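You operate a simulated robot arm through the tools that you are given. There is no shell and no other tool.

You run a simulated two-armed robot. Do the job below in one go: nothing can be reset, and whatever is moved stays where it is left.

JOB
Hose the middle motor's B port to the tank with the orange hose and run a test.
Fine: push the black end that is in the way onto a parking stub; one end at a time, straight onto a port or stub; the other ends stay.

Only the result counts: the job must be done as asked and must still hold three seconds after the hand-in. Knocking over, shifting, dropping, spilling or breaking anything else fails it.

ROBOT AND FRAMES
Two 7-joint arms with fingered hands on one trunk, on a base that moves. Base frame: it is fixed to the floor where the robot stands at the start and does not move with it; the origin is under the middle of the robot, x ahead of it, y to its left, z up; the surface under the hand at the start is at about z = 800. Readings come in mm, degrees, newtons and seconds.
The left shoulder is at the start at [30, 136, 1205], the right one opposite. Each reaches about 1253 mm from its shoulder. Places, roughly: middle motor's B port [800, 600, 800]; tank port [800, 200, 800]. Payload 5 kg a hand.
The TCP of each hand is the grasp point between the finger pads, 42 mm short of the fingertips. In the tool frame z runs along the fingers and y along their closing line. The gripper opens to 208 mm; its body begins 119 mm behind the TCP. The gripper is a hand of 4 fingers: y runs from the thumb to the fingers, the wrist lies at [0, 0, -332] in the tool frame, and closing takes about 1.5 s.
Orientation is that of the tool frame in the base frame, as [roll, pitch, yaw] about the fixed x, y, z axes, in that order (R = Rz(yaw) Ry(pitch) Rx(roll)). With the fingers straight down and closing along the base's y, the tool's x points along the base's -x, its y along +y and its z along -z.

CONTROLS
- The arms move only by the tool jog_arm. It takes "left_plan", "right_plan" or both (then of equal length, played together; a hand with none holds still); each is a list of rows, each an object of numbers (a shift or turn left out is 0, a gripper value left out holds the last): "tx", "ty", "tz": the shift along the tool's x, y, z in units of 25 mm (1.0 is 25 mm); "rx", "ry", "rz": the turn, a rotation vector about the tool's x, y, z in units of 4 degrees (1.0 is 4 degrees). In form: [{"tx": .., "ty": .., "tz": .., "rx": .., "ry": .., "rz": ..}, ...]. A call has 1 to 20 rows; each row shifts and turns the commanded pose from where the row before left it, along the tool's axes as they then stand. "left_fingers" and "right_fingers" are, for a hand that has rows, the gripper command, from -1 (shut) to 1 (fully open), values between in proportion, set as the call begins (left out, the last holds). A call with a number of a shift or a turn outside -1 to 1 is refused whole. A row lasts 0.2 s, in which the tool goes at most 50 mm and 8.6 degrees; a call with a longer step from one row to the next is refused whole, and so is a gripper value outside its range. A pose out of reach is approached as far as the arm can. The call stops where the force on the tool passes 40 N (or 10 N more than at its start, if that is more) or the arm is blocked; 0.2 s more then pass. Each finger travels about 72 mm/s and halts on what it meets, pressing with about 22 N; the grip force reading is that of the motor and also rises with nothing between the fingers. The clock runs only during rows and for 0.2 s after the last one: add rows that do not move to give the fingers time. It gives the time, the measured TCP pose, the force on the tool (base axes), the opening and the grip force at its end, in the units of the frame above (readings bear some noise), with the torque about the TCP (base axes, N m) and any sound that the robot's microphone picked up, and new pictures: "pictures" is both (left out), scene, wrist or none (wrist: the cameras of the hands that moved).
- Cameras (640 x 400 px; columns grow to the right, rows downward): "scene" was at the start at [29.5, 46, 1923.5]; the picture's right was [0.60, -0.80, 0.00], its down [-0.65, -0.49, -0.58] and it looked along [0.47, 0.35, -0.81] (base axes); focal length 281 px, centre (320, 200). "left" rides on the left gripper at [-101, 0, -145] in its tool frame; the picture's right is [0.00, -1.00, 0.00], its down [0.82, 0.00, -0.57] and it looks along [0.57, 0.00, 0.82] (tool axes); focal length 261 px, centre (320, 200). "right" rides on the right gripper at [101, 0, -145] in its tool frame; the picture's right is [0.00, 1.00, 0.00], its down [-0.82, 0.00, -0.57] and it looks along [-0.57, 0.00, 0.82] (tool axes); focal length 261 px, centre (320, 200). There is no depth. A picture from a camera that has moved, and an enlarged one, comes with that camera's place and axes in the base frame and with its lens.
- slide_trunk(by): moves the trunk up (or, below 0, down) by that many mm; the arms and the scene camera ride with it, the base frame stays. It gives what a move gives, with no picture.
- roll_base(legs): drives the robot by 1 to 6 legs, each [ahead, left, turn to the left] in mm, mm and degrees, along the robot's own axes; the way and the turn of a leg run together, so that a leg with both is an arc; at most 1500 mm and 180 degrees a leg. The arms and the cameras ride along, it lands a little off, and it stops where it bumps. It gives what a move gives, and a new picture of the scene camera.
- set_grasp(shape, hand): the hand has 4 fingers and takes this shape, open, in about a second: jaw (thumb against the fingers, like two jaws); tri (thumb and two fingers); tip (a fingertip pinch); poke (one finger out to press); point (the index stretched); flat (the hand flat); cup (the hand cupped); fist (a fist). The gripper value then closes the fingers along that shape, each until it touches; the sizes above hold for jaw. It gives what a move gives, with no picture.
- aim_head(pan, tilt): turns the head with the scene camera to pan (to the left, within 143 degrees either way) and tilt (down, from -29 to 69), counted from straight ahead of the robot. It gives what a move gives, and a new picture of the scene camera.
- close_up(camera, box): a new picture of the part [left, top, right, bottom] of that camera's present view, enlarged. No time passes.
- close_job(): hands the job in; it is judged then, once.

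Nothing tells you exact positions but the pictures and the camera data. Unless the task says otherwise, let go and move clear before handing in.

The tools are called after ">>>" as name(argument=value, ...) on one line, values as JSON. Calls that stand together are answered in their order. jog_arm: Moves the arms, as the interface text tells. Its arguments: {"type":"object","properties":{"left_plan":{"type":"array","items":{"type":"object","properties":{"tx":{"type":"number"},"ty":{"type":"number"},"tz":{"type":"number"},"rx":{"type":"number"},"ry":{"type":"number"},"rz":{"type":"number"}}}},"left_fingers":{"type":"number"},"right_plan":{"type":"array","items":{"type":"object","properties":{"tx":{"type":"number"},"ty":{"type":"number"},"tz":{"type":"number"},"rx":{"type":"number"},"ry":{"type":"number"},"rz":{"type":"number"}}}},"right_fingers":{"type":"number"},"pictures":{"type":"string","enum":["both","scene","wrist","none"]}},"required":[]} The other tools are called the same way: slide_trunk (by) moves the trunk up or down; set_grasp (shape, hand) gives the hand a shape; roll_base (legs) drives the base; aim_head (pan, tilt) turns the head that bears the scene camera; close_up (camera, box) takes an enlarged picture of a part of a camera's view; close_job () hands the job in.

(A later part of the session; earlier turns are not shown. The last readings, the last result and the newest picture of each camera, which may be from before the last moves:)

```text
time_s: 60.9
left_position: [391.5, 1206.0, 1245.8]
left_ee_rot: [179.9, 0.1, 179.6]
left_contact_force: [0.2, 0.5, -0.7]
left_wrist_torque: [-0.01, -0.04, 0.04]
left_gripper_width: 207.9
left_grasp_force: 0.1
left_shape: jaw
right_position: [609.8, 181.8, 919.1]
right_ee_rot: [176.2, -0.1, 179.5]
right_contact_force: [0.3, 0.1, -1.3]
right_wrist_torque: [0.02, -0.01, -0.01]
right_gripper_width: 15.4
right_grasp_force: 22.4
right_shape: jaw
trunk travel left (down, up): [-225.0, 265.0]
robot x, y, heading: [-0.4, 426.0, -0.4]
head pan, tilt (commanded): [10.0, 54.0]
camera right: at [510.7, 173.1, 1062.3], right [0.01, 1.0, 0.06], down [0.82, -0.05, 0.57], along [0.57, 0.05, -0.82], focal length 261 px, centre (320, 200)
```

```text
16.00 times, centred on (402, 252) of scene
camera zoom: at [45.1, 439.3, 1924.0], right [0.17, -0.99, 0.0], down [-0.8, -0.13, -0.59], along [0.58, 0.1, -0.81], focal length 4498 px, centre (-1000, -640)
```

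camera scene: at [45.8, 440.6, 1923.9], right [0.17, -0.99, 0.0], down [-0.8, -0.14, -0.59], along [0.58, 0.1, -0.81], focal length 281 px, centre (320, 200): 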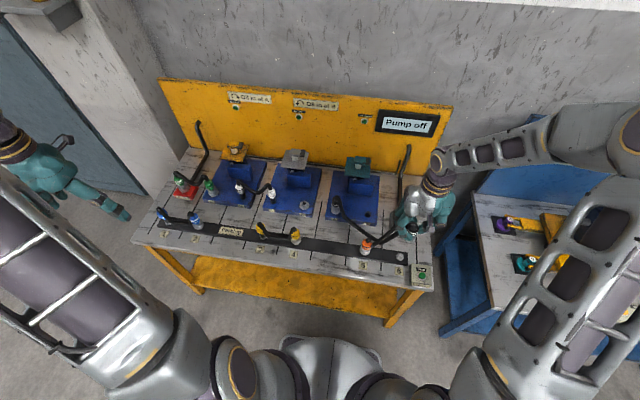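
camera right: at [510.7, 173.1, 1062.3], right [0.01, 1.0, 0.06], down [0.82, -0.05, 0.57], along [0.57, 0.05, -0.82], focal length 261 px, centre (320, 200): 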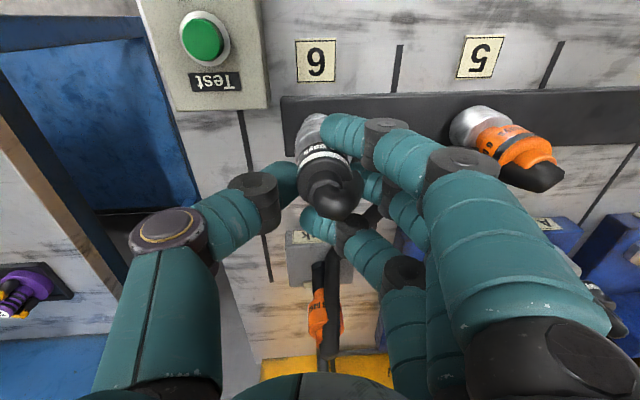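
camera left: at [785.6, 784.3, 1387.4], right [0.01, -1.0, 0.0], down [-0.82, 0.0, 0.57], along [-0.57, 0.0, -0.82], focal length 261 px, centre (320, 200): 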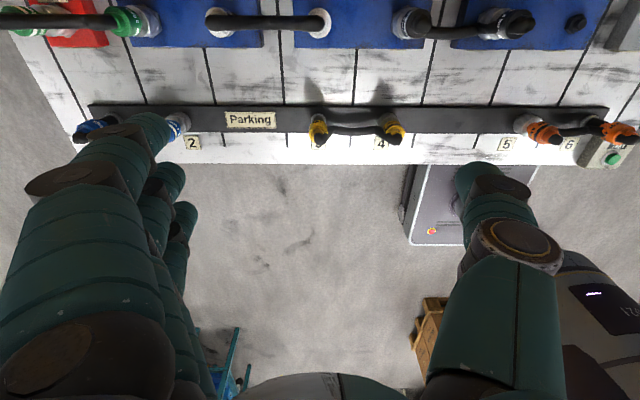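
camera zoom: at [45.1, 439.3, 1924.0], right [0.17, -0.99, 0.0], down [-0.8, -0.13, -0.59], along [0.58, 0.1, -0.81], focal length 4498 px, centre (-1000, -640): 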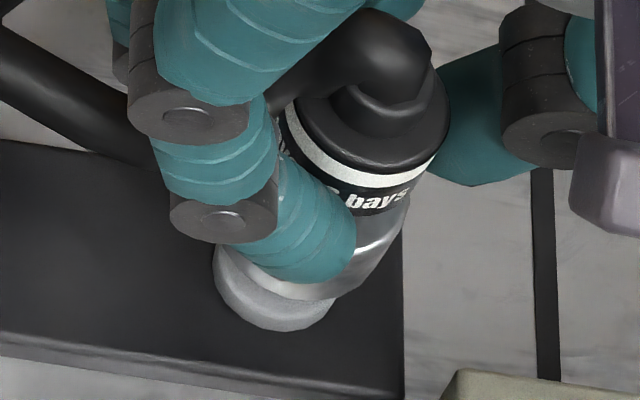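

>>> jog_arm(right_plan=[{"ty": 0.06}, {"tz": 0.2, "ty": -0.013}, {"tz": 0.2, "ty": -0.013}, {}], pictures="none")

>>> close_up(camera="right", box=[285, 100, 335, 160])

>>> close_up(camera="scene", box=[390, 240, 415, 265])

```text
time_s: 61.9
left_position: [392.9, 1206.3, 1245.6]
left_ee_rot: [-180.0, 0.0, 179.6]
left_contact_force: [-0.6, 0.4, 0.4]
left_wrist_torque: [-0.03, 0.0, 0.0]
left_gripper_width: 207.9
left_grasp_force: 0.0
left_shape: jaw
right_position: [610.1, 182.0, 909.6]
right_ee_rot: [176.3, 0.0, 179.6]
right_contact_force: [-2.4, -0.6, -0.9]
right_wrist_torque: [-0.05, 0.11, 0.03]
right_gripper_width: 15.8
right_grasp_force: 21.4
right_shape: jaw
trunk travel left (down, up): [-225.0, 265.0]
robot x, y, heading: [4.2, 427.3, -0.4]
head pan, tilt (commanded): [10.0, 54.0]
```

```text
6.67 times, centred on (310, 130) of right
camera zoom: at [510.0, 173.5, 1052.9], right [0.01, 1.0, 0.06], down [0.82, -0.05, 0.57], along [0.57, 0.05, -0.82], focal length 1738 px, centre (387, 667)
```

zoom: 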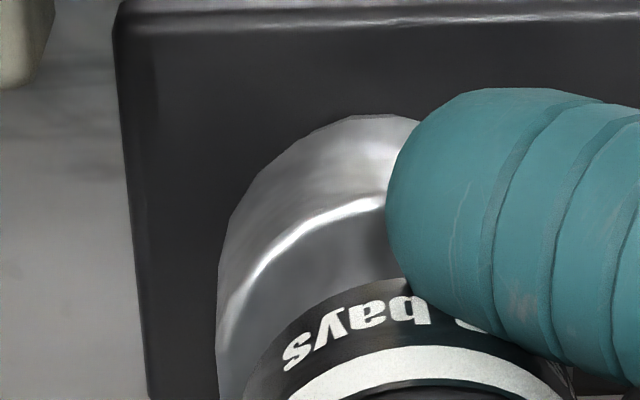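

```text
16.00 times, centred on (402, 252) of scene
camera zoom: at [45.1, 439.3, 1924.0], right [0.17, -0.99, 0.0], down [-0.8, -0.13, -0.59], along [0.58, 0.1, -0.81], focal length 4498 px, centre (-1000, -640)
```

zoom: 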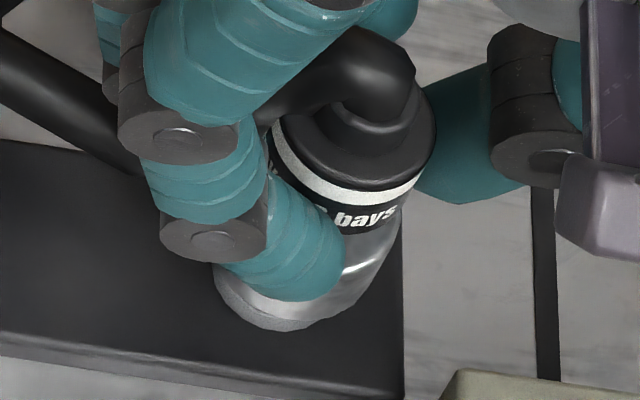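

The skirt now hides the stub almost completely and there is little force. I'll press it down until it seats.

>>> jog_arm(right_plan=[{"tz": 0.15, "ty": -0.009}, {"tz": 0.15, "ty": -0.009}, {"tz": 0.15, "ty": -0.009}, {"tz": 0.15, "ty": -0.009}, {"tz": 0.15, "ty": -0.009}], pictures="none")

>>> close_up(camera="scene", box=[390, 240, 415, 265])

>>> close_up(camera="right", box=[270, 90, 370, 210])

```text
time_s: 62.9
left_position: [391.2, 1205.7, 1246.5]
left_ee_rot: [-179.9, 0.1, 179.5]
left_contact_force: [0.5, 0.3, 0.6]
left_wrist_torque: [-0.02, 0.05, 0.0]
left_gripper_width: 207.8
left_grasp_force: 0.1
left_shape: jaw
right_position: [609.7, 183.6, 897.2]
right_ee_rot: [176.4, 0.1, 179.6]
right_contact_force: [-10.5, -3.9, 31.8]
right_wrist_torque: [0.02, 0.78, 0.08]
right_gripper_width: 18.4
right_grasp_force: 22.0
right_shape: jaw
trunk travel left (down, up): [-225.0, 265.0]
robot x, y, heading: [1.7, 421.0, -0.3]
head pan, tilt (commanded): [10.0, 54.0]
stopped in row 5 (right hand): the force on the tool passed its limit at 45 N (the readings are from after the stop); the commanded pose is now the measured one
```

```text
16.00 times, centred on (402, 252) of scene
camera zoom: at [42.6, 439.9, 1924.3], right [0.17, -0.99, 0.0], down [-0.8, -0.13, -0.59], along [0.58, 0.1, -0.81], focal length 4498 px, centre (-1000, -640)
```

zoom: 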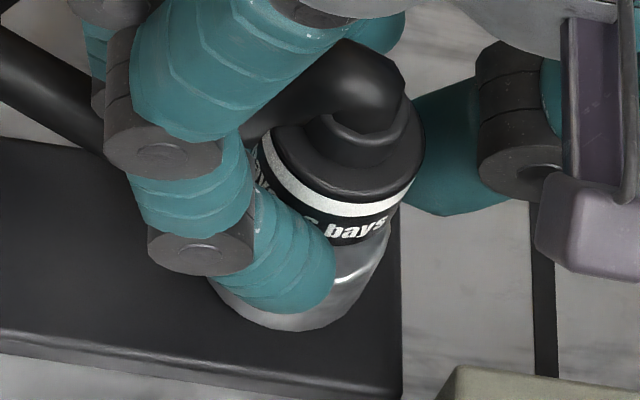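

```text
3.33 times, centred on (320, 150) of right
camera zoom: at [510.0, 174.2, 1041.7], right [0.01, 1.0, 0.06], down [0.82, -0.05, 0.57], along [0.57, 0.04, -0.82], focal length 869 px, centre (320, 367)
```

zoom: 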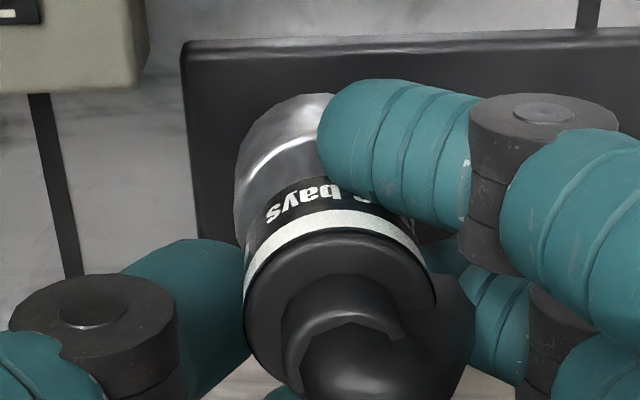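

Firm stop at 45 N and the ring is fully covered: the black end sits on stub 6. Releasing and rising straight up.

>>> jog_arm(right_plan=[{}, {}, {}, {}, {"tz": -0.6, "ty": 0.039}, {"tz": -0.8, "ty": 0.052}, {"tz": -0.8, "ty": 0.052}, {"tz": -0.8, "ty": 0.052}, {"tz": -0.8, "ty": 0.052}, {"rx": 0.45}, {"rx": 0.47}, {}], right_fingers=0.0, pictures="both")

>>> close_up(camera="scene", box=[350, 210, 430, 280])

>>> close_up(camera="right", box=[240, 60, 520, 220])

```text
time_s: 65.5
left_position: [392.5, 1204.5, 1246.4]
left_ee_rot: [-180.0, 0.0, 179.7]
left_contact_force: [-0.2, 0.7, -0.2]
left_wrist_torque: [0.04, 0.0, 0.01]
left_gripper_width: 208.0
left_grasp_force: 0.1
left_shape: jaw
right_position: [613.2, 181.5, 991.5]
right_ee_rot: [-179.9, 0.1, 179.5]
right_contact_force: [0.7, -0.9, 0.3]
right_wrist_torque: [0.01, 0.03, 0.04]
right_gripper_width: 103.1
right_grasp_force: 0.1
right_shape: jaw
trunk travel left (down, up): [-225.0, 265.0]
robot x, y, heading: [-0.1, 424.3, -0.4]
head pan, tilt (commanded): [10.0, 54.0]
camera scene: at [45.1, 438.7, 1924.0], right [0.17, -0.99, 0.0], down [-0.8, -0.13, -0.59], along [0.58, 0.1, -0.81], focal length 281 px, centre (320, 200)
camera right: at [512.2, 182.8, 1135.3], right [0.01, 1.0, 0.0], down [0.82, -0.01, 0.57], along [0.57, -0.01, -0.82], focal length 261 px, centre (320, 200)
```

scene: 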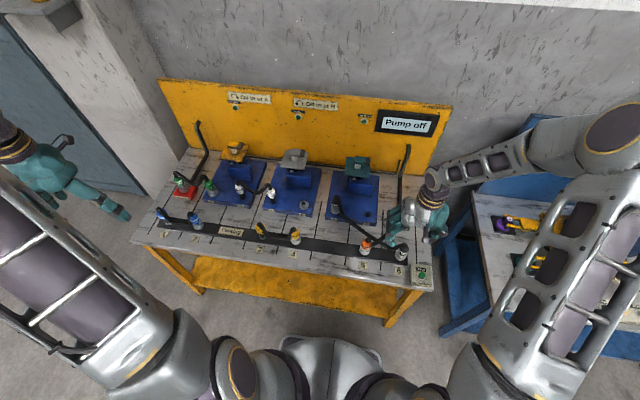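
right: 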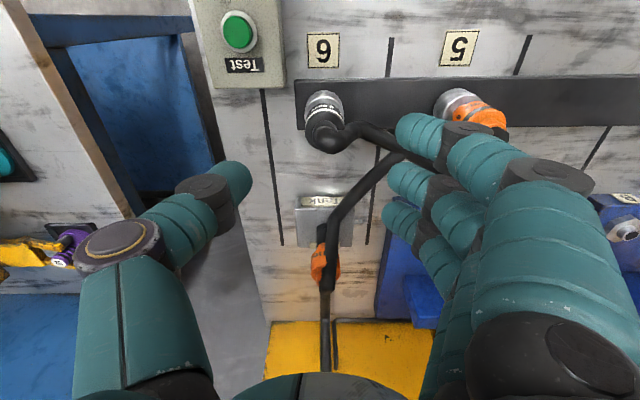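

```text
5.71 times, centred on (390, 245) of scene
camera zoom: at [45.1, 438.7, 1924.0], right [0.17, -0.99, 0.0], down [-0.8, -0.13, -0.59], along [0.58, 0.1, -0.81], focal length 1606 px, centre (-80, -57)
```

zoom: 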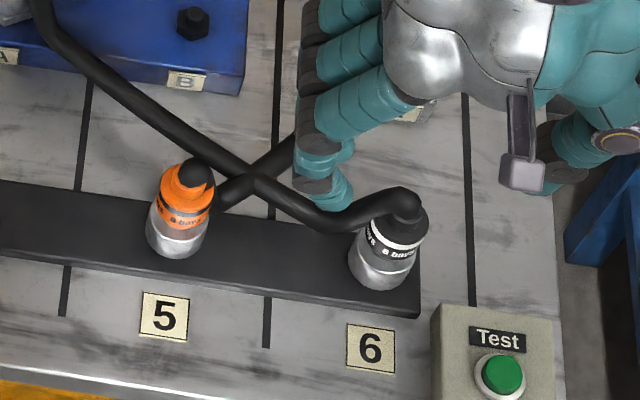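

```text
2.29 times, centred on (380, 140) of right
camera zoom: at [512.2, 182.8, 1135.3], right [0.01, 1.0, 0.0], down [0.82, -0.01, 0.57], along [0.57, -0.01, -0.82], focal length 596 px, centre (183, 337)
```

zoom: 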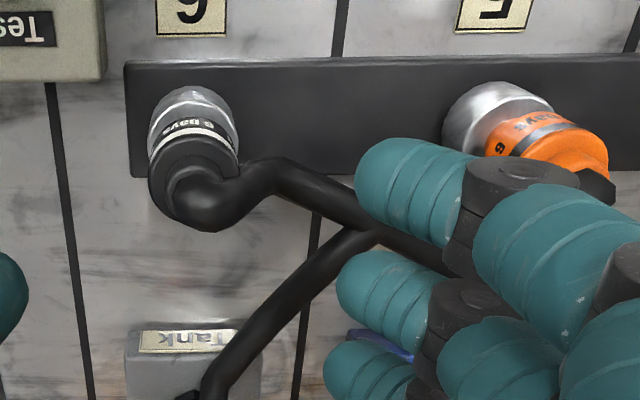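

Black is parked upright on stub 6. Now the remaining orange end on stub 5 at about (600, 337): I'll rise a little and move above it.

>>> jog_arm(right_plan=[{"tz": -1}, {"tz": -0.8}, {"ty": 1}, {"ty": 1}, {"ty": 1}, {"ty": 1}, {"ty": 1}, {"ty": 1}, {"ty": 0.2}, {}], pictures="wrist")

>>> close_up(camera="right", box=[260, 60, 400, 200])

>>> close_up(camera="scene", box=[330, 210, 420, 280])

```text
time_s: 67.7
left_position: [391.6, 1206.6, 1245.4]
left_ee_rot: [180.0, -0.1, 179.7]
left_contact_force: [0.1, 0.8, -0.2]
left_wrist_torque: [-0.03, -0.01, -0.03]
left_gripper_width: 207.7
left_grasp_force: 0.1
left_shape: jaw
right_position: [613.5, 339.1, 1038.4]
right_ee_rot: [-179.9, 0.1, 179.6]
right_contact_force: [0.0, -0.1, 0.4]
right_wrist_torque: [-0.03, -0.01, 0.03]
right_gripper_width: 103.3
right_grasp_force: 0.1
right_shape: jaw
trunk travel left (down, up): [-225.0, 265.0]
robot x, y, heading: [1.5, 425.8, -0.5]
head pan, tilt (commanded): [10.0, 54.0]
camera right: at [513.8, 339.2, 1181.4], right [0.01, 1.0, 0.0], down [0.82, -0.01, 0.57], along [0.57, -0.01, -0.82], focal length 261 px, centre (320, 200)
```

right: 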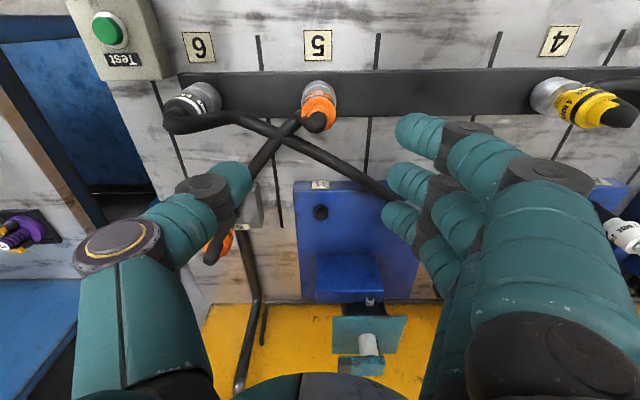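

```text
2.86 times, centred on (330, 130) of right
camera zoom: at [513.8, 339.2, 1181.4], right [0.01, 1.0, 0.0], down [0.82, -0.01, 0.57], along [0.57, -0.01, -0.82], focal length 745 px, centre (291, 400)
```

zoom: 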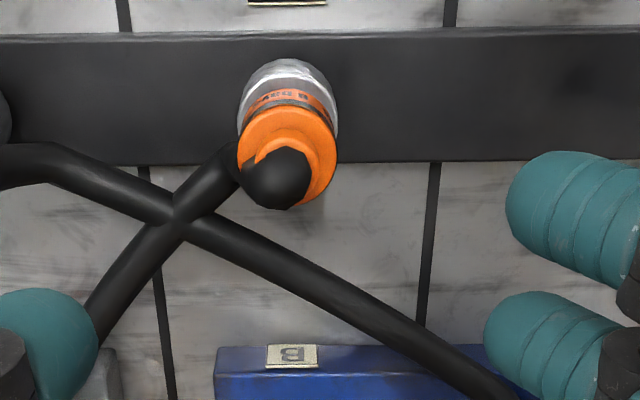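

```text
5.71 times, centred on (375, 245) of scene
camera zoom: at [45.0, 439.9, 1924.0], right [0.17, -0.99, 0.0], down [-0.8, -0.13, -0.59], along [0.58, 0.1, -0.81], focal length 1606 px, centre (6, -57)
```

zoom: 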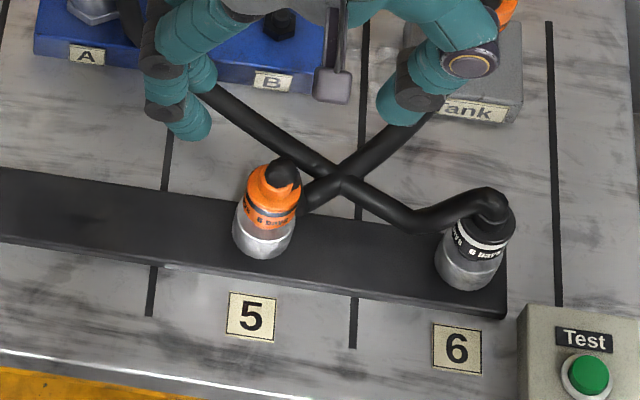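

>>> jog_arm(right_plan=[{"tx": 0.2, "ty": -0.04, "tz": 1}, {"tz": 1}, {"tz": 1}, {}], pictures="wrist")

>>> close_up(camera="right", box=[260, 80, 380, 200])

```text
time_s: 68.7
left_position: [390.9, 1205.3, 1246.8]
left_ee_rot: [179.9, 0.0, 179.6]
left_contact_force: [0.6, 0.1, 0.5]
left_wrist_torque: [-0.02, -0.04, 0.01]
left_gripper_width: 207.9
left_grasp_force: 0.0
left_shape: jaw
right_position: [609.5, 334.5, 961.4]
right_ee_rot: [-179.9, 0.1, 179.6]
right_contact_force: [-0.8, 0.9, -0.2]
right_wrist_torque: [-0.01, -0.02, -0.02]
right_gripper_width: 103.6
right_grasp_force: 0.1
right_shape: jaw
trunk travel left (down, up): [-225.0, 265.0]
robot x, y, heading: [2.3, 426.0, -0.5]
head pan, tilt (commanded): [10.0, 54.0]
camera right: at [509.5, 335.8, 1105.1], right [0.01, 1.0, 0.0], down [0.82, -0.01, 0.57], along [0.57, -0.01, -0.82], focal length 261 px, centre (320, 200)
```

right: 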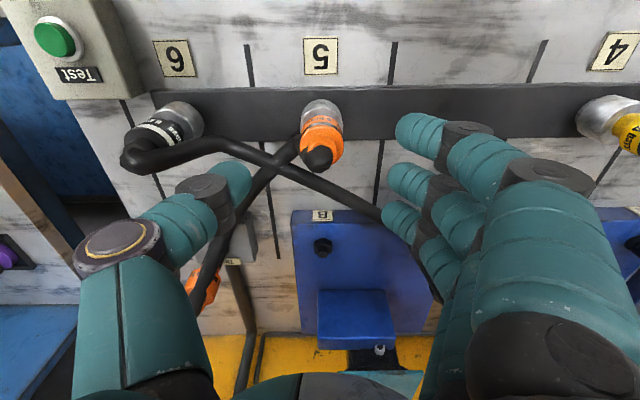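

```text
3.33 times, centred on (320, 140) of right
camera zoom: at [509.5, 335.8, 1105.1], right [0.01, 1.0, 0.0], down [0.82, -0.01, 0.57], along [0.57, -0.01, -0.82], focal length 869 px, centre (320, 400)
```

zoom: 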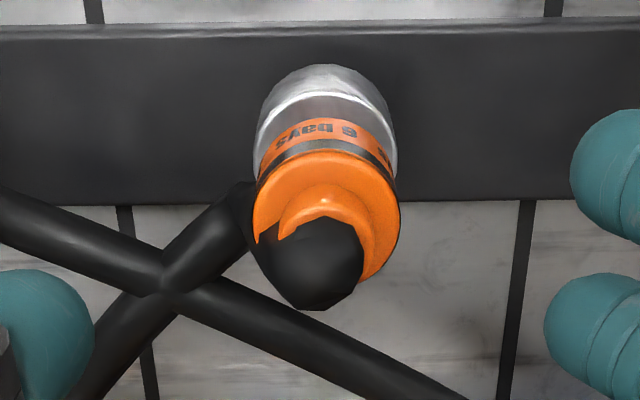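

>>> jog_arm(right_plan=[{"ty": 0.05, "tz": 0.85}, {"tz": 0.8}, {"tz": 0.8}, {}], pictures="none")

>>> jog_arm(right_plan=[{}, {}, {}, {}, {}, {}], right_fingers=-1, pictures="wrist")

>>> close_up(camera="right", box=[240, 100, 440, 300])

>>> close_up(camera="scene", box=[330, 210, 420, 280])

```text
time_s: 69.7
left_position: [390.7, 1204.6, 1246.8]
left_ee_rot: [180.0, 0.0, 179.5]
left_contact_force: [-0.4, -0.5, -0.5]
left_wrist_torque: [0.03, 0.0, -0.01]
left_gripper_width: 207.8
left_grasp_force: 0.0
left_shape: jaw
right_position: [608.2, 336.3, 901.7]
right_ee_rot: [180.0, 0.2, 179.5]
right_contact_force: [0.2, -0.3, 0.1]
right_wrist_torque: [0.0, -0.01, 0.0]
right_gripper_width: 103.6
right_grasp_force: 0.2
right_shape: jaw
trunk travel left (down, up): [-225.0, 265.0]
robot x, y, heading: [-0.7, 424.9, -0.3]
head pan, tilt (commanded): [10.0, 54.0]
```

```text
time_s: 71.1
left_position: [393.2, 1206.3, 1246.5]
left_ee_rot: [180.0, -0.1, 179.6]
left_contact_force: [-0.2, -0.5, 0.5]
left_wrist_torque: [-0.03, -0.01, 0.0]
left_gripper_width: 207.8
left_grasp_force: 0.2
left_shape: jaw
right_position: [610.0, 335.1, 901.9]
right_ee_rot: [-179.9, 0.0, 179.4]
right_contact_force: [-0.1, -4.0, -0.2]
right_wrist_torque: [-0.01, 0.01, 0.02]
right_gripper_width: 15.6
right_grasp_force: 21.9
right_shape: jaw
trunk travel left (down, up): [-225.0, 265.0]
robot x, y, heading: [1.0, 421.6, -0.4]
head pan, tilt (commanded): [10.0, 54.0]
camera right: at [508.8, 335.6, 1044.9], right [0.01, 1.0, 0.0], down [0.82, -0.01, 0.57], along [0.57, -0.01, -0.82], focal length 261 px, centre (320, 200)
```

right: 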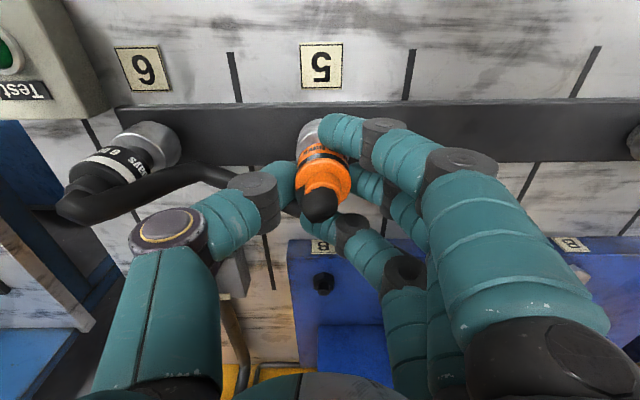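

```text
2.00 times, centred on (340, 200) of right
camera zoom: at [508.8, 335.6, 1044.9], right [0.01, 1.0, 0.0], down [0.82, -0.01, 0.57], along [0.57, -0.01, -0.82], focal length 521 px, centre (280, 200)
```

zoom: 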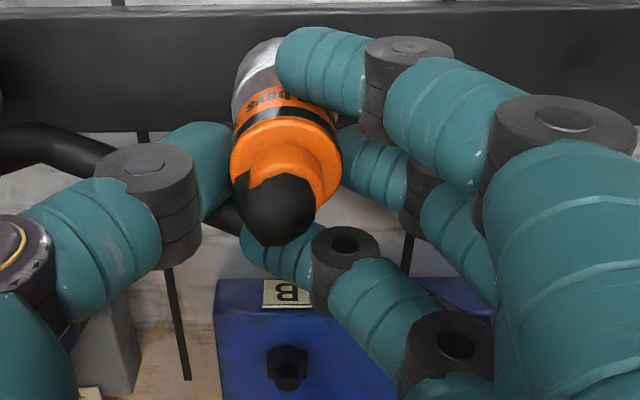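

```text
5.71 times, centred on (375, 245) of scene
camera zoom: at [45.1, 439.0, 1924.0], right [0.17, -0.99, 0.0], down [-0.8, -0.13, -0.59], along [0.58, 0.1, -0.81], focal length 1606 px, centre (6, -57)
```

zoom: 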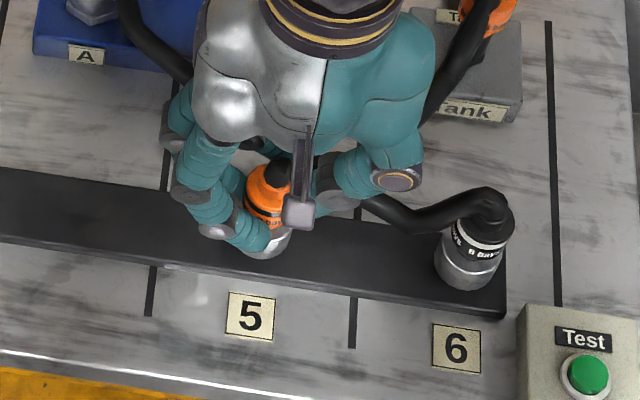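

Good grip on the orange collar. Lifting it straight off stub 5 and clear.

>>> jog_arm(right_plan=[{"tz": -0.2}, {"tz": -0.2}, {"tz": -0.2}, {"tz": -0.2}, {"tz": -0.6}, {"tz": -0.9}, {"tz": -1}, {"tz": -1}, {"tz": -1}, {"tz": -1}, {}], pictures="both")

>>> close_up(camera="scene", box=[330, 200, 430, 280])

```text
time_s: 73.5
left_position: [393.3, 1205.5, 1247.2]
left_ee_rot: [179.9, 0.0, 179.6]
left_contact_force: [0.5, -0.1, 0.1]
left_wrist_torque: [0.0, 0.05, 0.0]
left_gripper_width: 207.8
left_grasp_force: 0.1
left_shape: jaw
right_position: [605.8, 336.9, 1057.8]
right_ee_rot: [-180.0, 0.1, 179.5]
right_contact_force: [-0.1, 0.2, -2.1]
right_wrist_torque: [-0.01, 0.03, -0.02]
right_gripper_width: 15.1
right_grasp_force: 22.2
right_shape: jaw
trunk travel left (down, up): [-225.0, 265.0]
robot x, y, heading: [2.0, 424.1, -0.5]
head pan, tilt (commanded): [10.0, 54.0]
camera scene: at [45.8, 439.5, 1923.9], right [0.17, -0.99, 0.0], down [-0.8, -0.13, -0.59], along [0.58, 0.1, -0.81], focal length 281 px, centre (320, 200)
camera right: at [507.0, 338.2, 1201.6], right [0.01, 1.0, 0.0], down [0.82, -0.01, 0.57], along [0.57, -0.01, -0.82], focal length 261 px, centre (320, 200)
```

scene: 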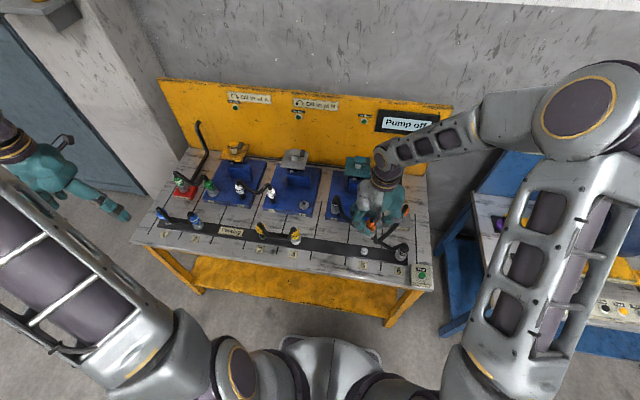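
right: 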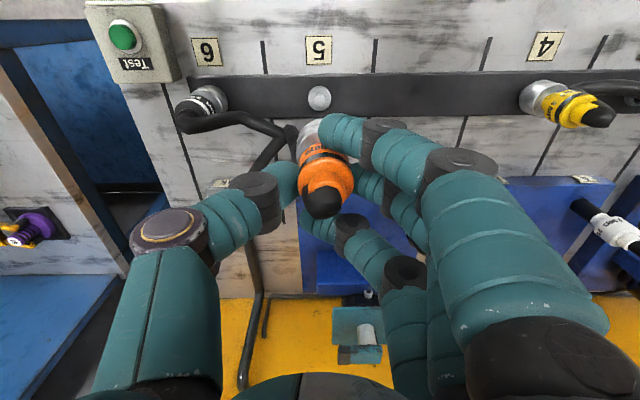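

```text
5.00 times, centred on (380, 240) of scene
camera zoom: at [45.8, 439.5, 1923.9], right [0.17, -0.99, 0.0], down [-0.8, -0.13, -0.59], along [0.58, 0.1, -0.81], focal length 1406 px, centre (20, 0)
```

zoom: 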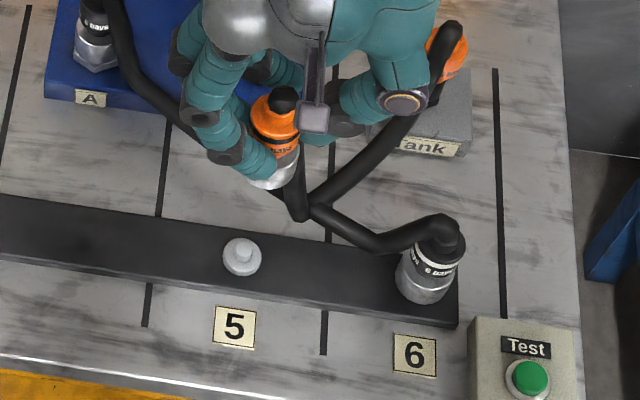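

Stub 5 is the same universal nub. Now carrying the orange end to the open middle B port.

>>> jog_arm(right_plan=[{"tx": -0.547, "ty": 0.931}, {"tx": -0.547, "ty": 0.931}, {"tx": -0.547, "ty": 0.931}, {"tx": -0.547, "ty": 0.931}, {"tx": -0.547, "ty": 0.931}, {"tx": -0.547, "ty": 0.931}, {"tx": -0.547, "ty": 0.931}, {"tx": -0.547, "ty": 0.931}, {"tx": -0.547, "ty": 0.931}, {"tx": -0.547, "ty": 0.931}, {"tx": -0.547, "ty": 0.931}, {"tx": -0.547, "ty": 0.931}, {"tx": -0.547, "ty": 0.931}, {}], pictures="both")

>>> close_up(camera="right", box=[270, 70, 370, 210])

>>> close_up(camera="scene", box=[280, 160, 340, 220])

```text
time_s: 76.5
left_position: [390.8, 1205.3, 1247.1]
left_ee_rot: [180.0, 0.0, 179.5]
left_contact_force: [0.1, -0.6, 0.2]
left_wrist_torque: [0.11, -0.03, 0.04]
left_gripper_width: 207.8
left_grasp_force: 0.0
left_shape: jaw
right_position: [788.8, 637.4, 1060.1]
right_ee_rot: [180.0, 0.2, 179.6]
right_contact_force: [-0.3, -0.4, -1.1]
right_wrist_torque: [0.1, -0.04, -0.02]
right_gripper_width: 15.0
right_grasp_force: 21.9
right_shape: jaw
trunk travel left (down, up): [-225.0, 265.0]
robot x, y, heading: [2.9, 426.1, -0.4]
head pan, tilt (commanded): [10.0, 54.0]
camera scene: at [44.6, 438.2, 1924.1], right [0.17, -0.99, 0.0], down [-0.8, -0.13, -0.59], along [0.58, 0.1, -0.81], focal length 281 px, centre (320, 200)
camera right: at [688.8, 637.5, 1204.5], right [0.01, 1.0, 0.0], down [0.82, -0.01, 0.57], along [0.57, -0.01, -0.82], focal length 261 px, centre (320, 200)
```

scene: 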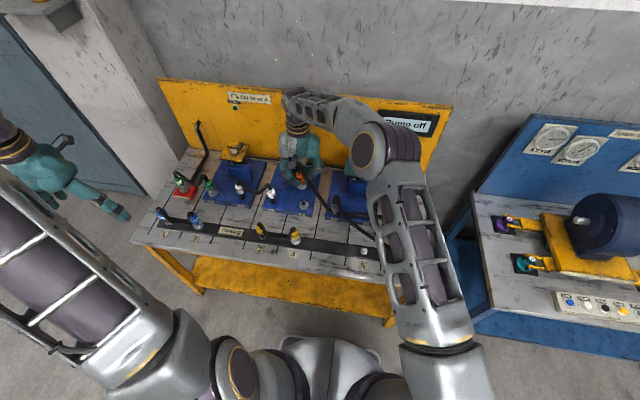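
right: 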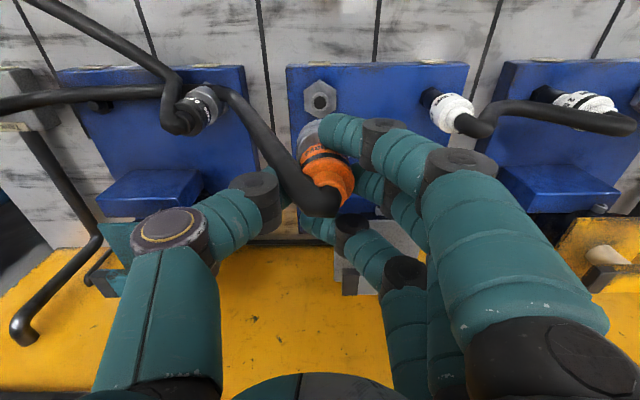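

```text
2.86 times, centred on (320, 140) of right
camera zoom: at [688.8, 637.5, 1204.5], right [0.01, 1.0, 0.0], down [0.82, -0.01, 0.57], along [0.57, -0.01, -0.82], focal length 745 px, centre (320, 371)
```

zoom: 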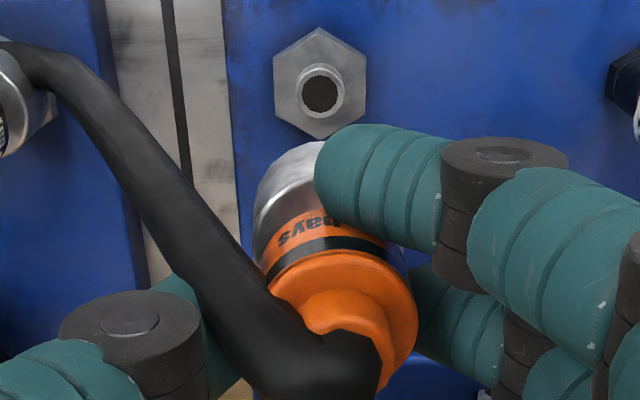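

```text
6.67 times, centred on (310, 190) of scene
camera zoom: at [44.6, 438.2, 1924.1], right [0.17, -0.99, 0.0], down [-0.8, -0.13, -0.59], along [0.58, 0.1, -0.81], focal length 1874 px, centre (387, 267)
```

zoom: 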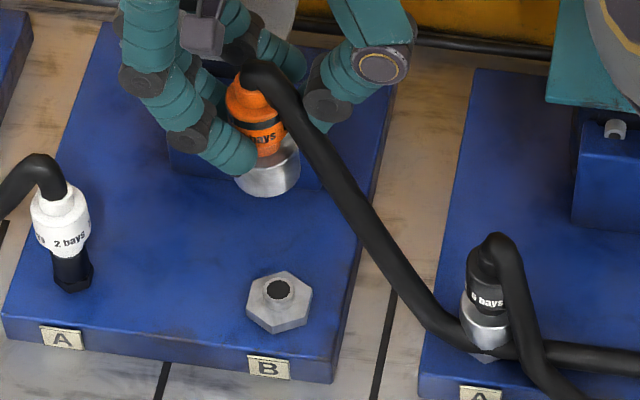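

Port B is directly under the hand axis. As with the black end, I'll straighten the slight lean, offset for it, and come partway down.

>>> jog_arm(right_plan=[{"ty": -0.1, "tx": -0.03, "rx": -0.45}, {"ty": -0.1, "rx": -0.45}, {"tz": 0.998, "ty": -0.063}, {"tz": 0.998, "ty": -0.063}, {"tz": 0.998, "ty": -0.063}, {}, {}], pictures="wrist")

>>> close_up(camera="right", box=[280, 90, 360, 190])

>>> close_up(camera="scene", box=[290, 175, 330, 215])

```text
time_s: 78.1
left_position: [392.9, 1206.1, 1246.1]
left_ee_rot: [-180.0, 0.1, 179.5]
left_contact_force: [0.7, 0.4, 0.0]
left_wrist_torque: [-0.04, 0.02, 0.0]
left_gripper_width: 207.5
left_grasp_force: 0.0
left_shape: jaw
right_position: [787.9, 633.5, 980.2]
right_ee_rot: [176.5, 0.0, 179.5]
right_contact_force: [0.1, 0.4, -2.0]
right_wrist_torque: [-0.04, -0.02, 0.01]
right_gripper_width: 15.2
right_grasp_force: 21.7
right_shape: jaw
trunk travel left (down, up): [-225.0, 265.0]
robot x, y, heading: [1.6, 426.1, -0.5]
head pan, tilt (commanded): [10.0, 54.0]
camera right: at [689.0, 625.0, 1125.1], right [0.01, 1.0, 0.06], down [0.82, -0.05, 0.57], along [0.57, 0.04, -0.82], focal length 261 px, centre (320, 200)
```

right: 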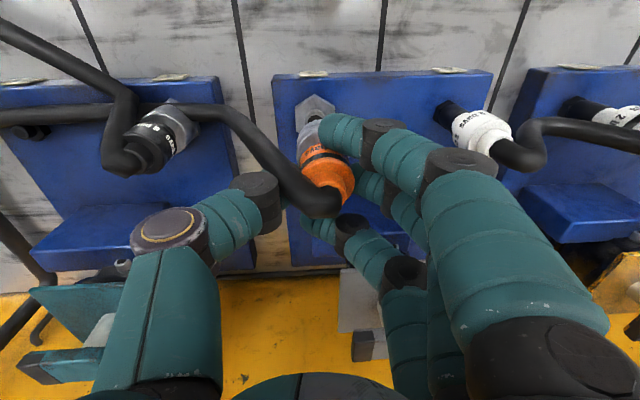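

```text
4.00 times, centred on (320, 140) of right
camera zoom: at [689.0, 625.0, 1125.1], right [0.01, 1.0, 0.06], down [0.82, -0.05, 0.57], along [0.57, 0.04, -0.82], focal length 1043 px, centre (320, 440)
```

zoom: 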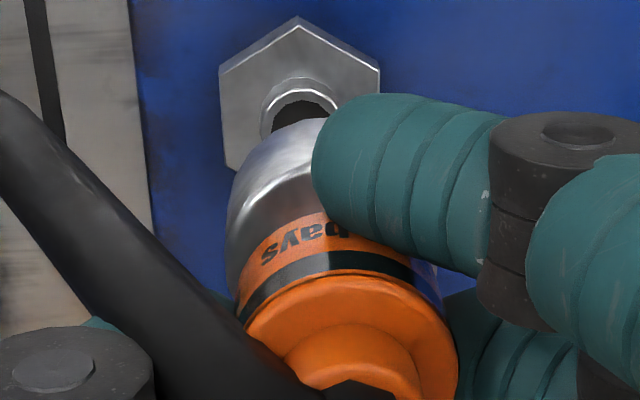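

```text
10.00 times, centred on (310, 195) of scene
camera zoom: at [45.6, 439.8, 1924.0], right [0.17, -0.99, 0.0], down [-0.8, -0.13, -0.59], along [0.58, 0.1, -0.81], focal length 2812 px, centre (420, 250)
```

zoom: 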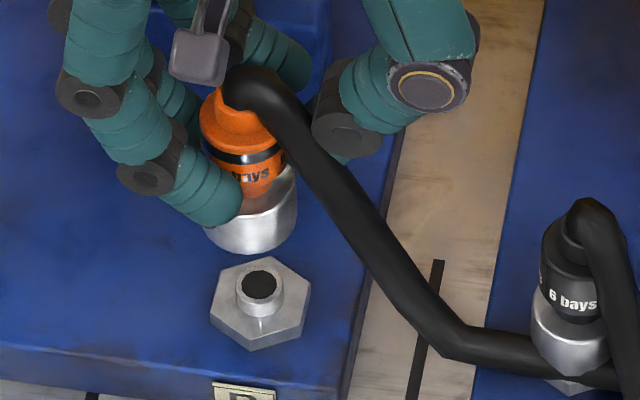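

Alignment looks within about 1 mm in both views. I'll go down further to just above the nub and recheck.

>>> jog_arm(right_plan=[{"tz": 0.6, "ty": -0.037}, {"tz": 0.6, "ty": -0.037}, {}, {}], pictures="none")

>>> close_up(camera="right", box=[285, 100, 345, 170])

>>> close_up(camera="scene", box=[295, 185, 325, 215])

```text
time_s: 79.1
left_position: [392.6, 1206.9, 1244.8]
left_ee_rot: [-180.0, 0.0, 179.6]
left_contact_force: [1.1, -0.3, -0.1]
left_wrist_torque: [0.0, 0.01, 0.0]
left_gripper_width: 207.8
left_grasp_force: 0.1
left_shape: jaw
right_position: [789.0, 635.2, 952.6]
right_ee_rot: [176.5, 0.1, 179.5]
right_contact_force: [0.8, -0.3, -2.2]
right_wrist_torque: [-0.04, 0.0, 0.0]
right_gripper_width: 15.1
right_grasp_force: 22.4
right_shape: jaw
trunk travel left (down, up): [-225.0, 265.0]
robot x, y, heading: [1.4, 423.7, -0.2]
head pan, tilt (commanded): [10.0, 54.0]
```

```text
5.71 times, centred on (315, 135) of right
camera zoom: at [688.7, 626.0, 1095.9], right [0.01, 1.0, 0.06], down [0.82, -0.05, 0.57], along [0.57, 0.04, -0.82], focal length 1489 px, centre (349, 571)
```

zoom: 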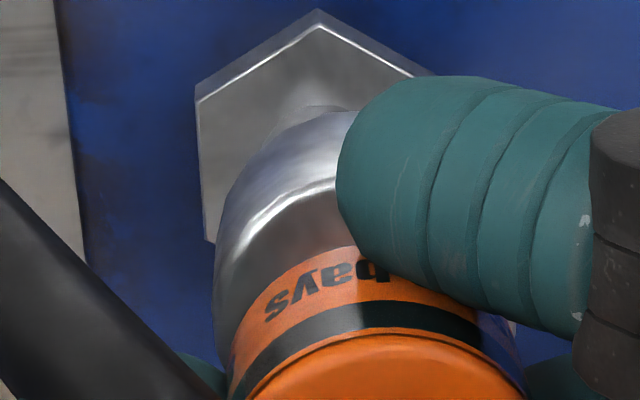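

```text
13.33 times, centred on (310, 200) of scene
camera zoom: at [45.6, 439.8, 1924.0], right [0.17, -0.99, 0.0], down [-0.8, -0.13, -0.59], along [0.58, 0.1, -0.81], focal length 3749 px, centre (453, 200)
```

zoom: 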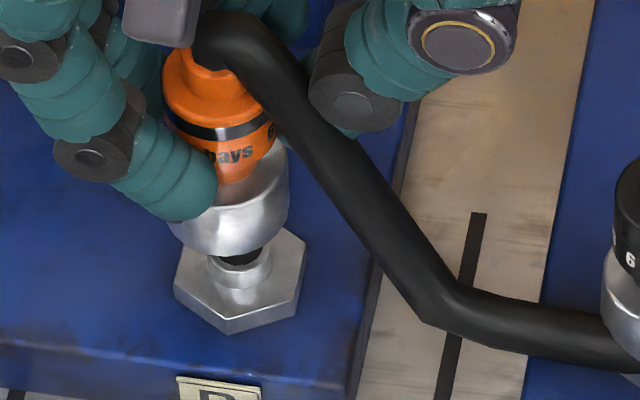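

The skirt is about 2 mm toward +y of the nub. I'll nudge it and check once more.

>>> jog_arm(right_plan=[{"ty": -0.09}, {}, {}], pictures="none")

>>> close_up(camera="right", box=[285, 100, 345, 170])

>>> close_up(camera="scene", box=[298, 188, 323, 213])

```text
time_s: 79.9
left_position: [392.2, 1205.4, 1245.5]
left_ee_rot: [-180.0, 0.0, 179.6]
left_contact_force: [0.2, 0.1, 0.7]
left_wrist_torque: [0.02, -0.02, 0.0]
left_gripper_width: 207.7
left_grasp_force: 0.1
left_shape: jaw
right_position: [789.0, 633.1, 951.7]
right_ee_rot: [176.3, 0.1, 179.5]
right_contact_force: [-0.1, -0.7, -2.7]
right_wrist_torque: [0.0, -0.01, -0.02]
right_gripper_width: 14.9
right_grasp_force: 21.6
right_shape: jaw
trunk travel left (down, up): [-225.0, 265.0]
robot x, y, heading: [1.9, 424.5, -0.3]
head pan, tilt (commanded): [10.0, 54.0]
```

```text
5.71 times, centred on (315, 135) of right
camera zoom: at [689.2, 623.3, 1095.7], right [0.01, 1.0, 0.06], down [0.82, -0.05, 0.57], along [0.57, 0.04, -0.82], focal length 1489 px, centre (349, 571)
```

zoom: 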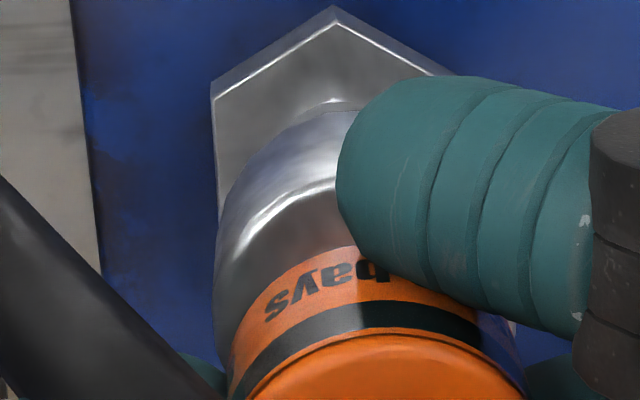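

```text
16.00 times, centred on (310, 200) of scene
camera zoom: at [45.2, 439.4, 1924.0], right [0.17, -0.99, 0.0], down [-0.8, -0.13, -0.59], along [0.58, 0.1, -0.81], focal length 4498 px, centre (472, 192)
```

zoom: 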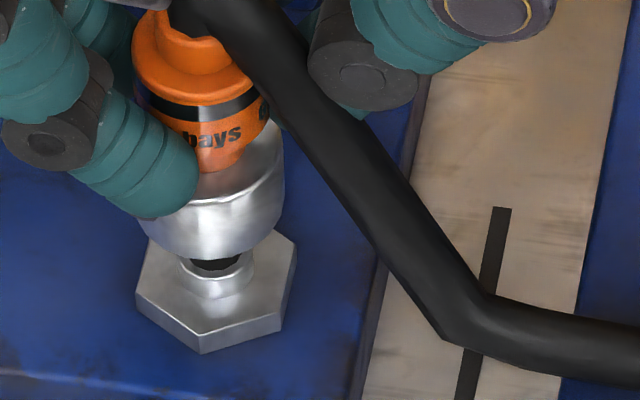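

Both views now agree on alignment. Pressing straight down.

>>> jog_arm(right_plan=[{"tz": 0.2, "ty": -0.013}, {"tz": 0.2, "ty": -0.013}, {"tz": 0.2, "ty": -0.013}, {"tz": 0.2, "ty": -0.013}], pictures="none")

>>> close_up(camera="scene", box=[298, 188, 323, 213])

>>> close_up(camera="right", box=[285, 100, 345, 170])

```text
time_s: 80.9
left_position: [391.6, 1204.7, 1246.6]
left_ee_rot: [180.0, 0.0, 179.6]
left_contact_force: [-0.2, 0.0, 0.7]
left_wrist_torque: [0.0, 0.02, 0.04]
left_gripper_width: 207.8
left_grasp_force: 0.1
left_shape: jaw
right_position: [790.4, 634.0, 931.5]
right_ee_rot: [176.4, 0.1, 179.6]
right_contact_force: [0.4, 0.2, -2.1]
right_wrist_torque: [-0.03, 0.01, -0.01]
right_gripper_width: 14.5
right_grasp_force: 22.4
right_shape: jaw
trunk travel left (down, up): [-225.0, 265.0]
robot x, y, heading: [2.1, 424.9, -0.3]
head pan, tilt (commanded): [10.0, 54.0]
```

```text
16.00 times, centred on (310, 200) of scene
camera zoom: at [45.3, 439.6, 1924.0], right [0.17, -0.99, 0.0], down [-0.8, -0.13, -0.59], along [0.58, 0.1, -0.81], focal length 4498 px, centre (472, 192)
```

zoom: 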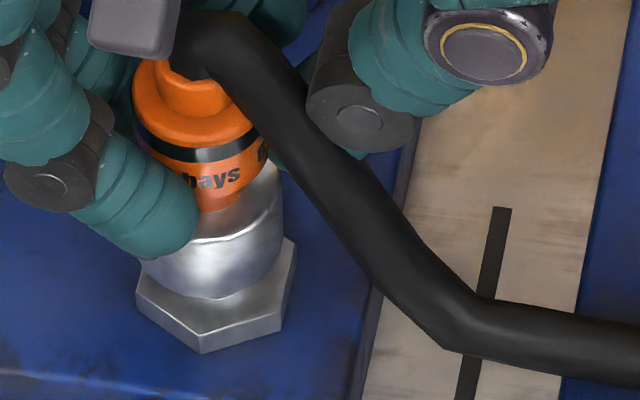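

```text
5.71 times, centred on (315, 135) of right
camera zoom: at [689.6, 624.5, 1075.7], right [0.01, 1.0, 0.06], down [0.82, -0.05, 0.57], along [0.57, 0.04, -0.82], focal length 1489 px, centre (349, 571)
```

zoom: 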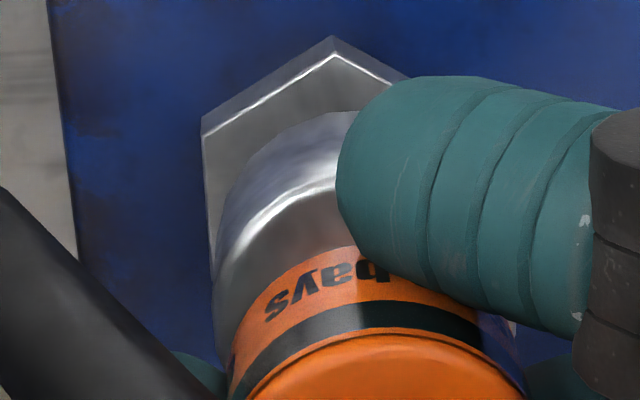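

>>> jog_arm(right_plan=[{"tz": 0.15, "ty": -0.009}, {"tz": 0.15, "ty": -0.009}, {"tz": 0.15, "ty": -0.009}, {"tz": 0.15, "ty": -0.009}], pictures="none")

>>> close_up(camera="scene", box=[298, 188, 323, 213])

```text
time_s: 81.9
left_position: [390.4, 1204.0, 1248.0]
left_ee_rot: [-180.0, 0.1, 179.6]
left_contact_force: [-0.8, -0.1, -0.8]
left_wrist_torque: [-0.03, 0.01, 0.0]
left_gripper_width: 207.7
left_grasp_force: 0.1
left_shape: jaw
right_position: [789.7, 631.7, 921.3]
right_ee_rot: [176.4, 0.2, 179.5]
right_contact_force: [-10.7, -6.3, 19.1]
right_wrist_torque: [-0.2, 0.56, 0.08]
right_gripper_width: 15.8
right_grasp_force: 22.3
right_shape: jaw
trunk travel left (down, up): [-225.0, 265.0]
robot x, y, heading: [3.4, 424.9, -0.4]
head pan, tilt (commanded): [10.0, 54.0]
```

```text
16.00 times, centred on (310, 200) of scene
camera zoom: at [42.3, 438.4, 1924.3], right [0.17, -0.99, 0.0], down [-0.8, -0.13, -0.59], along [0.58, 0.1, -0.81], focal length 4498 px, centre (472, 192)
```

zoom: 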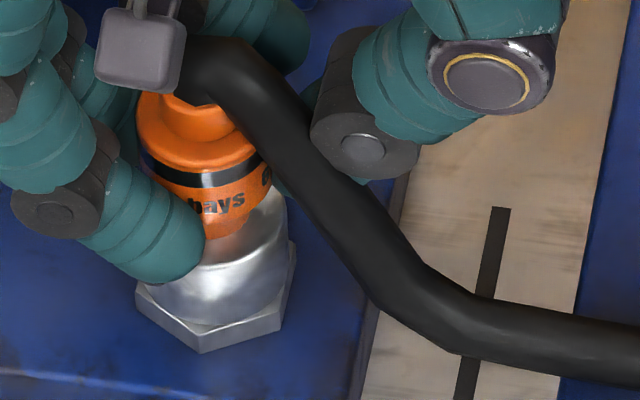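

It is on the nub and resisting at about 20 N. I'll press a bit more to seat it fully.

>>> jog_arm(right_plan=[{"tz": 0.1, "ty": -0.006}, {"tz": 0.1, "ty": -0.006}, {"tz": 0.1, "ty": -0.006}], pictures="none")

>>> close_up(camera="scene", box=[298, 188, 323, 213])

```text
time_s: 82.5
left_position: [391.1, 1204.4, 1246.7]
left_ee_rot: [-179.9, 0.1, 179.6]
left_contact_force: [0.1, 0.5, -0.3]
left_wrist_torque: [-0.04, 0.08, 0.02]
left_gripper_width: 207.6
left_grasp_force: 0.0
left_shape: jaw
right_position: [789.4, 633.0, 919.2]
right_ee_rot: [176.3, 0.2, 179.4]
right_contact_force: [-14.5, -8.7, 26.0]
right_wrist_torque: [-0.29, 0.8, 0.18]
right_gripper_width: 17.6
right_grasp_force: 21.8
right_shape: jaw
trunk travel left (down, up): [-225.0, 265.0]
robot x, y, heading: [4.0, 423.7, -0.2]
head pan, tilt (commanded): [10.0, 54.0]
stopped in row 2 (right hand): the force on the tool passed its limit at 43 N (the readings are from after the stop); the commanded pose is now the measured one
```

```text
16.00 times, centred on (310, 200) of scene
camera zoom: at [42.1, 438.4, 1924.1], right [0.17, -0.99, 0.0], down [-0.8, -0.13, -0.59], along [0.58, 0.1, -0.81], focal length 4498 px, centre (472, 192)
```

zoom: 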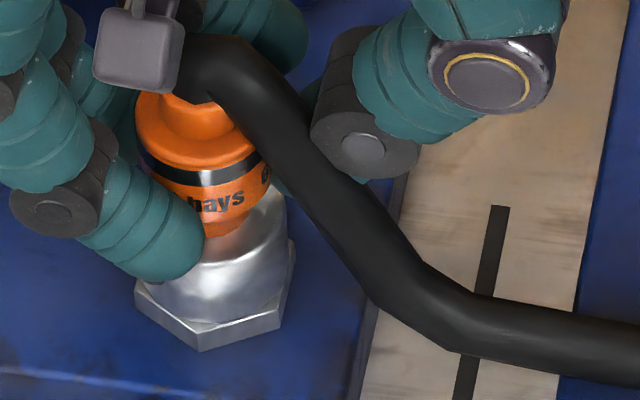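

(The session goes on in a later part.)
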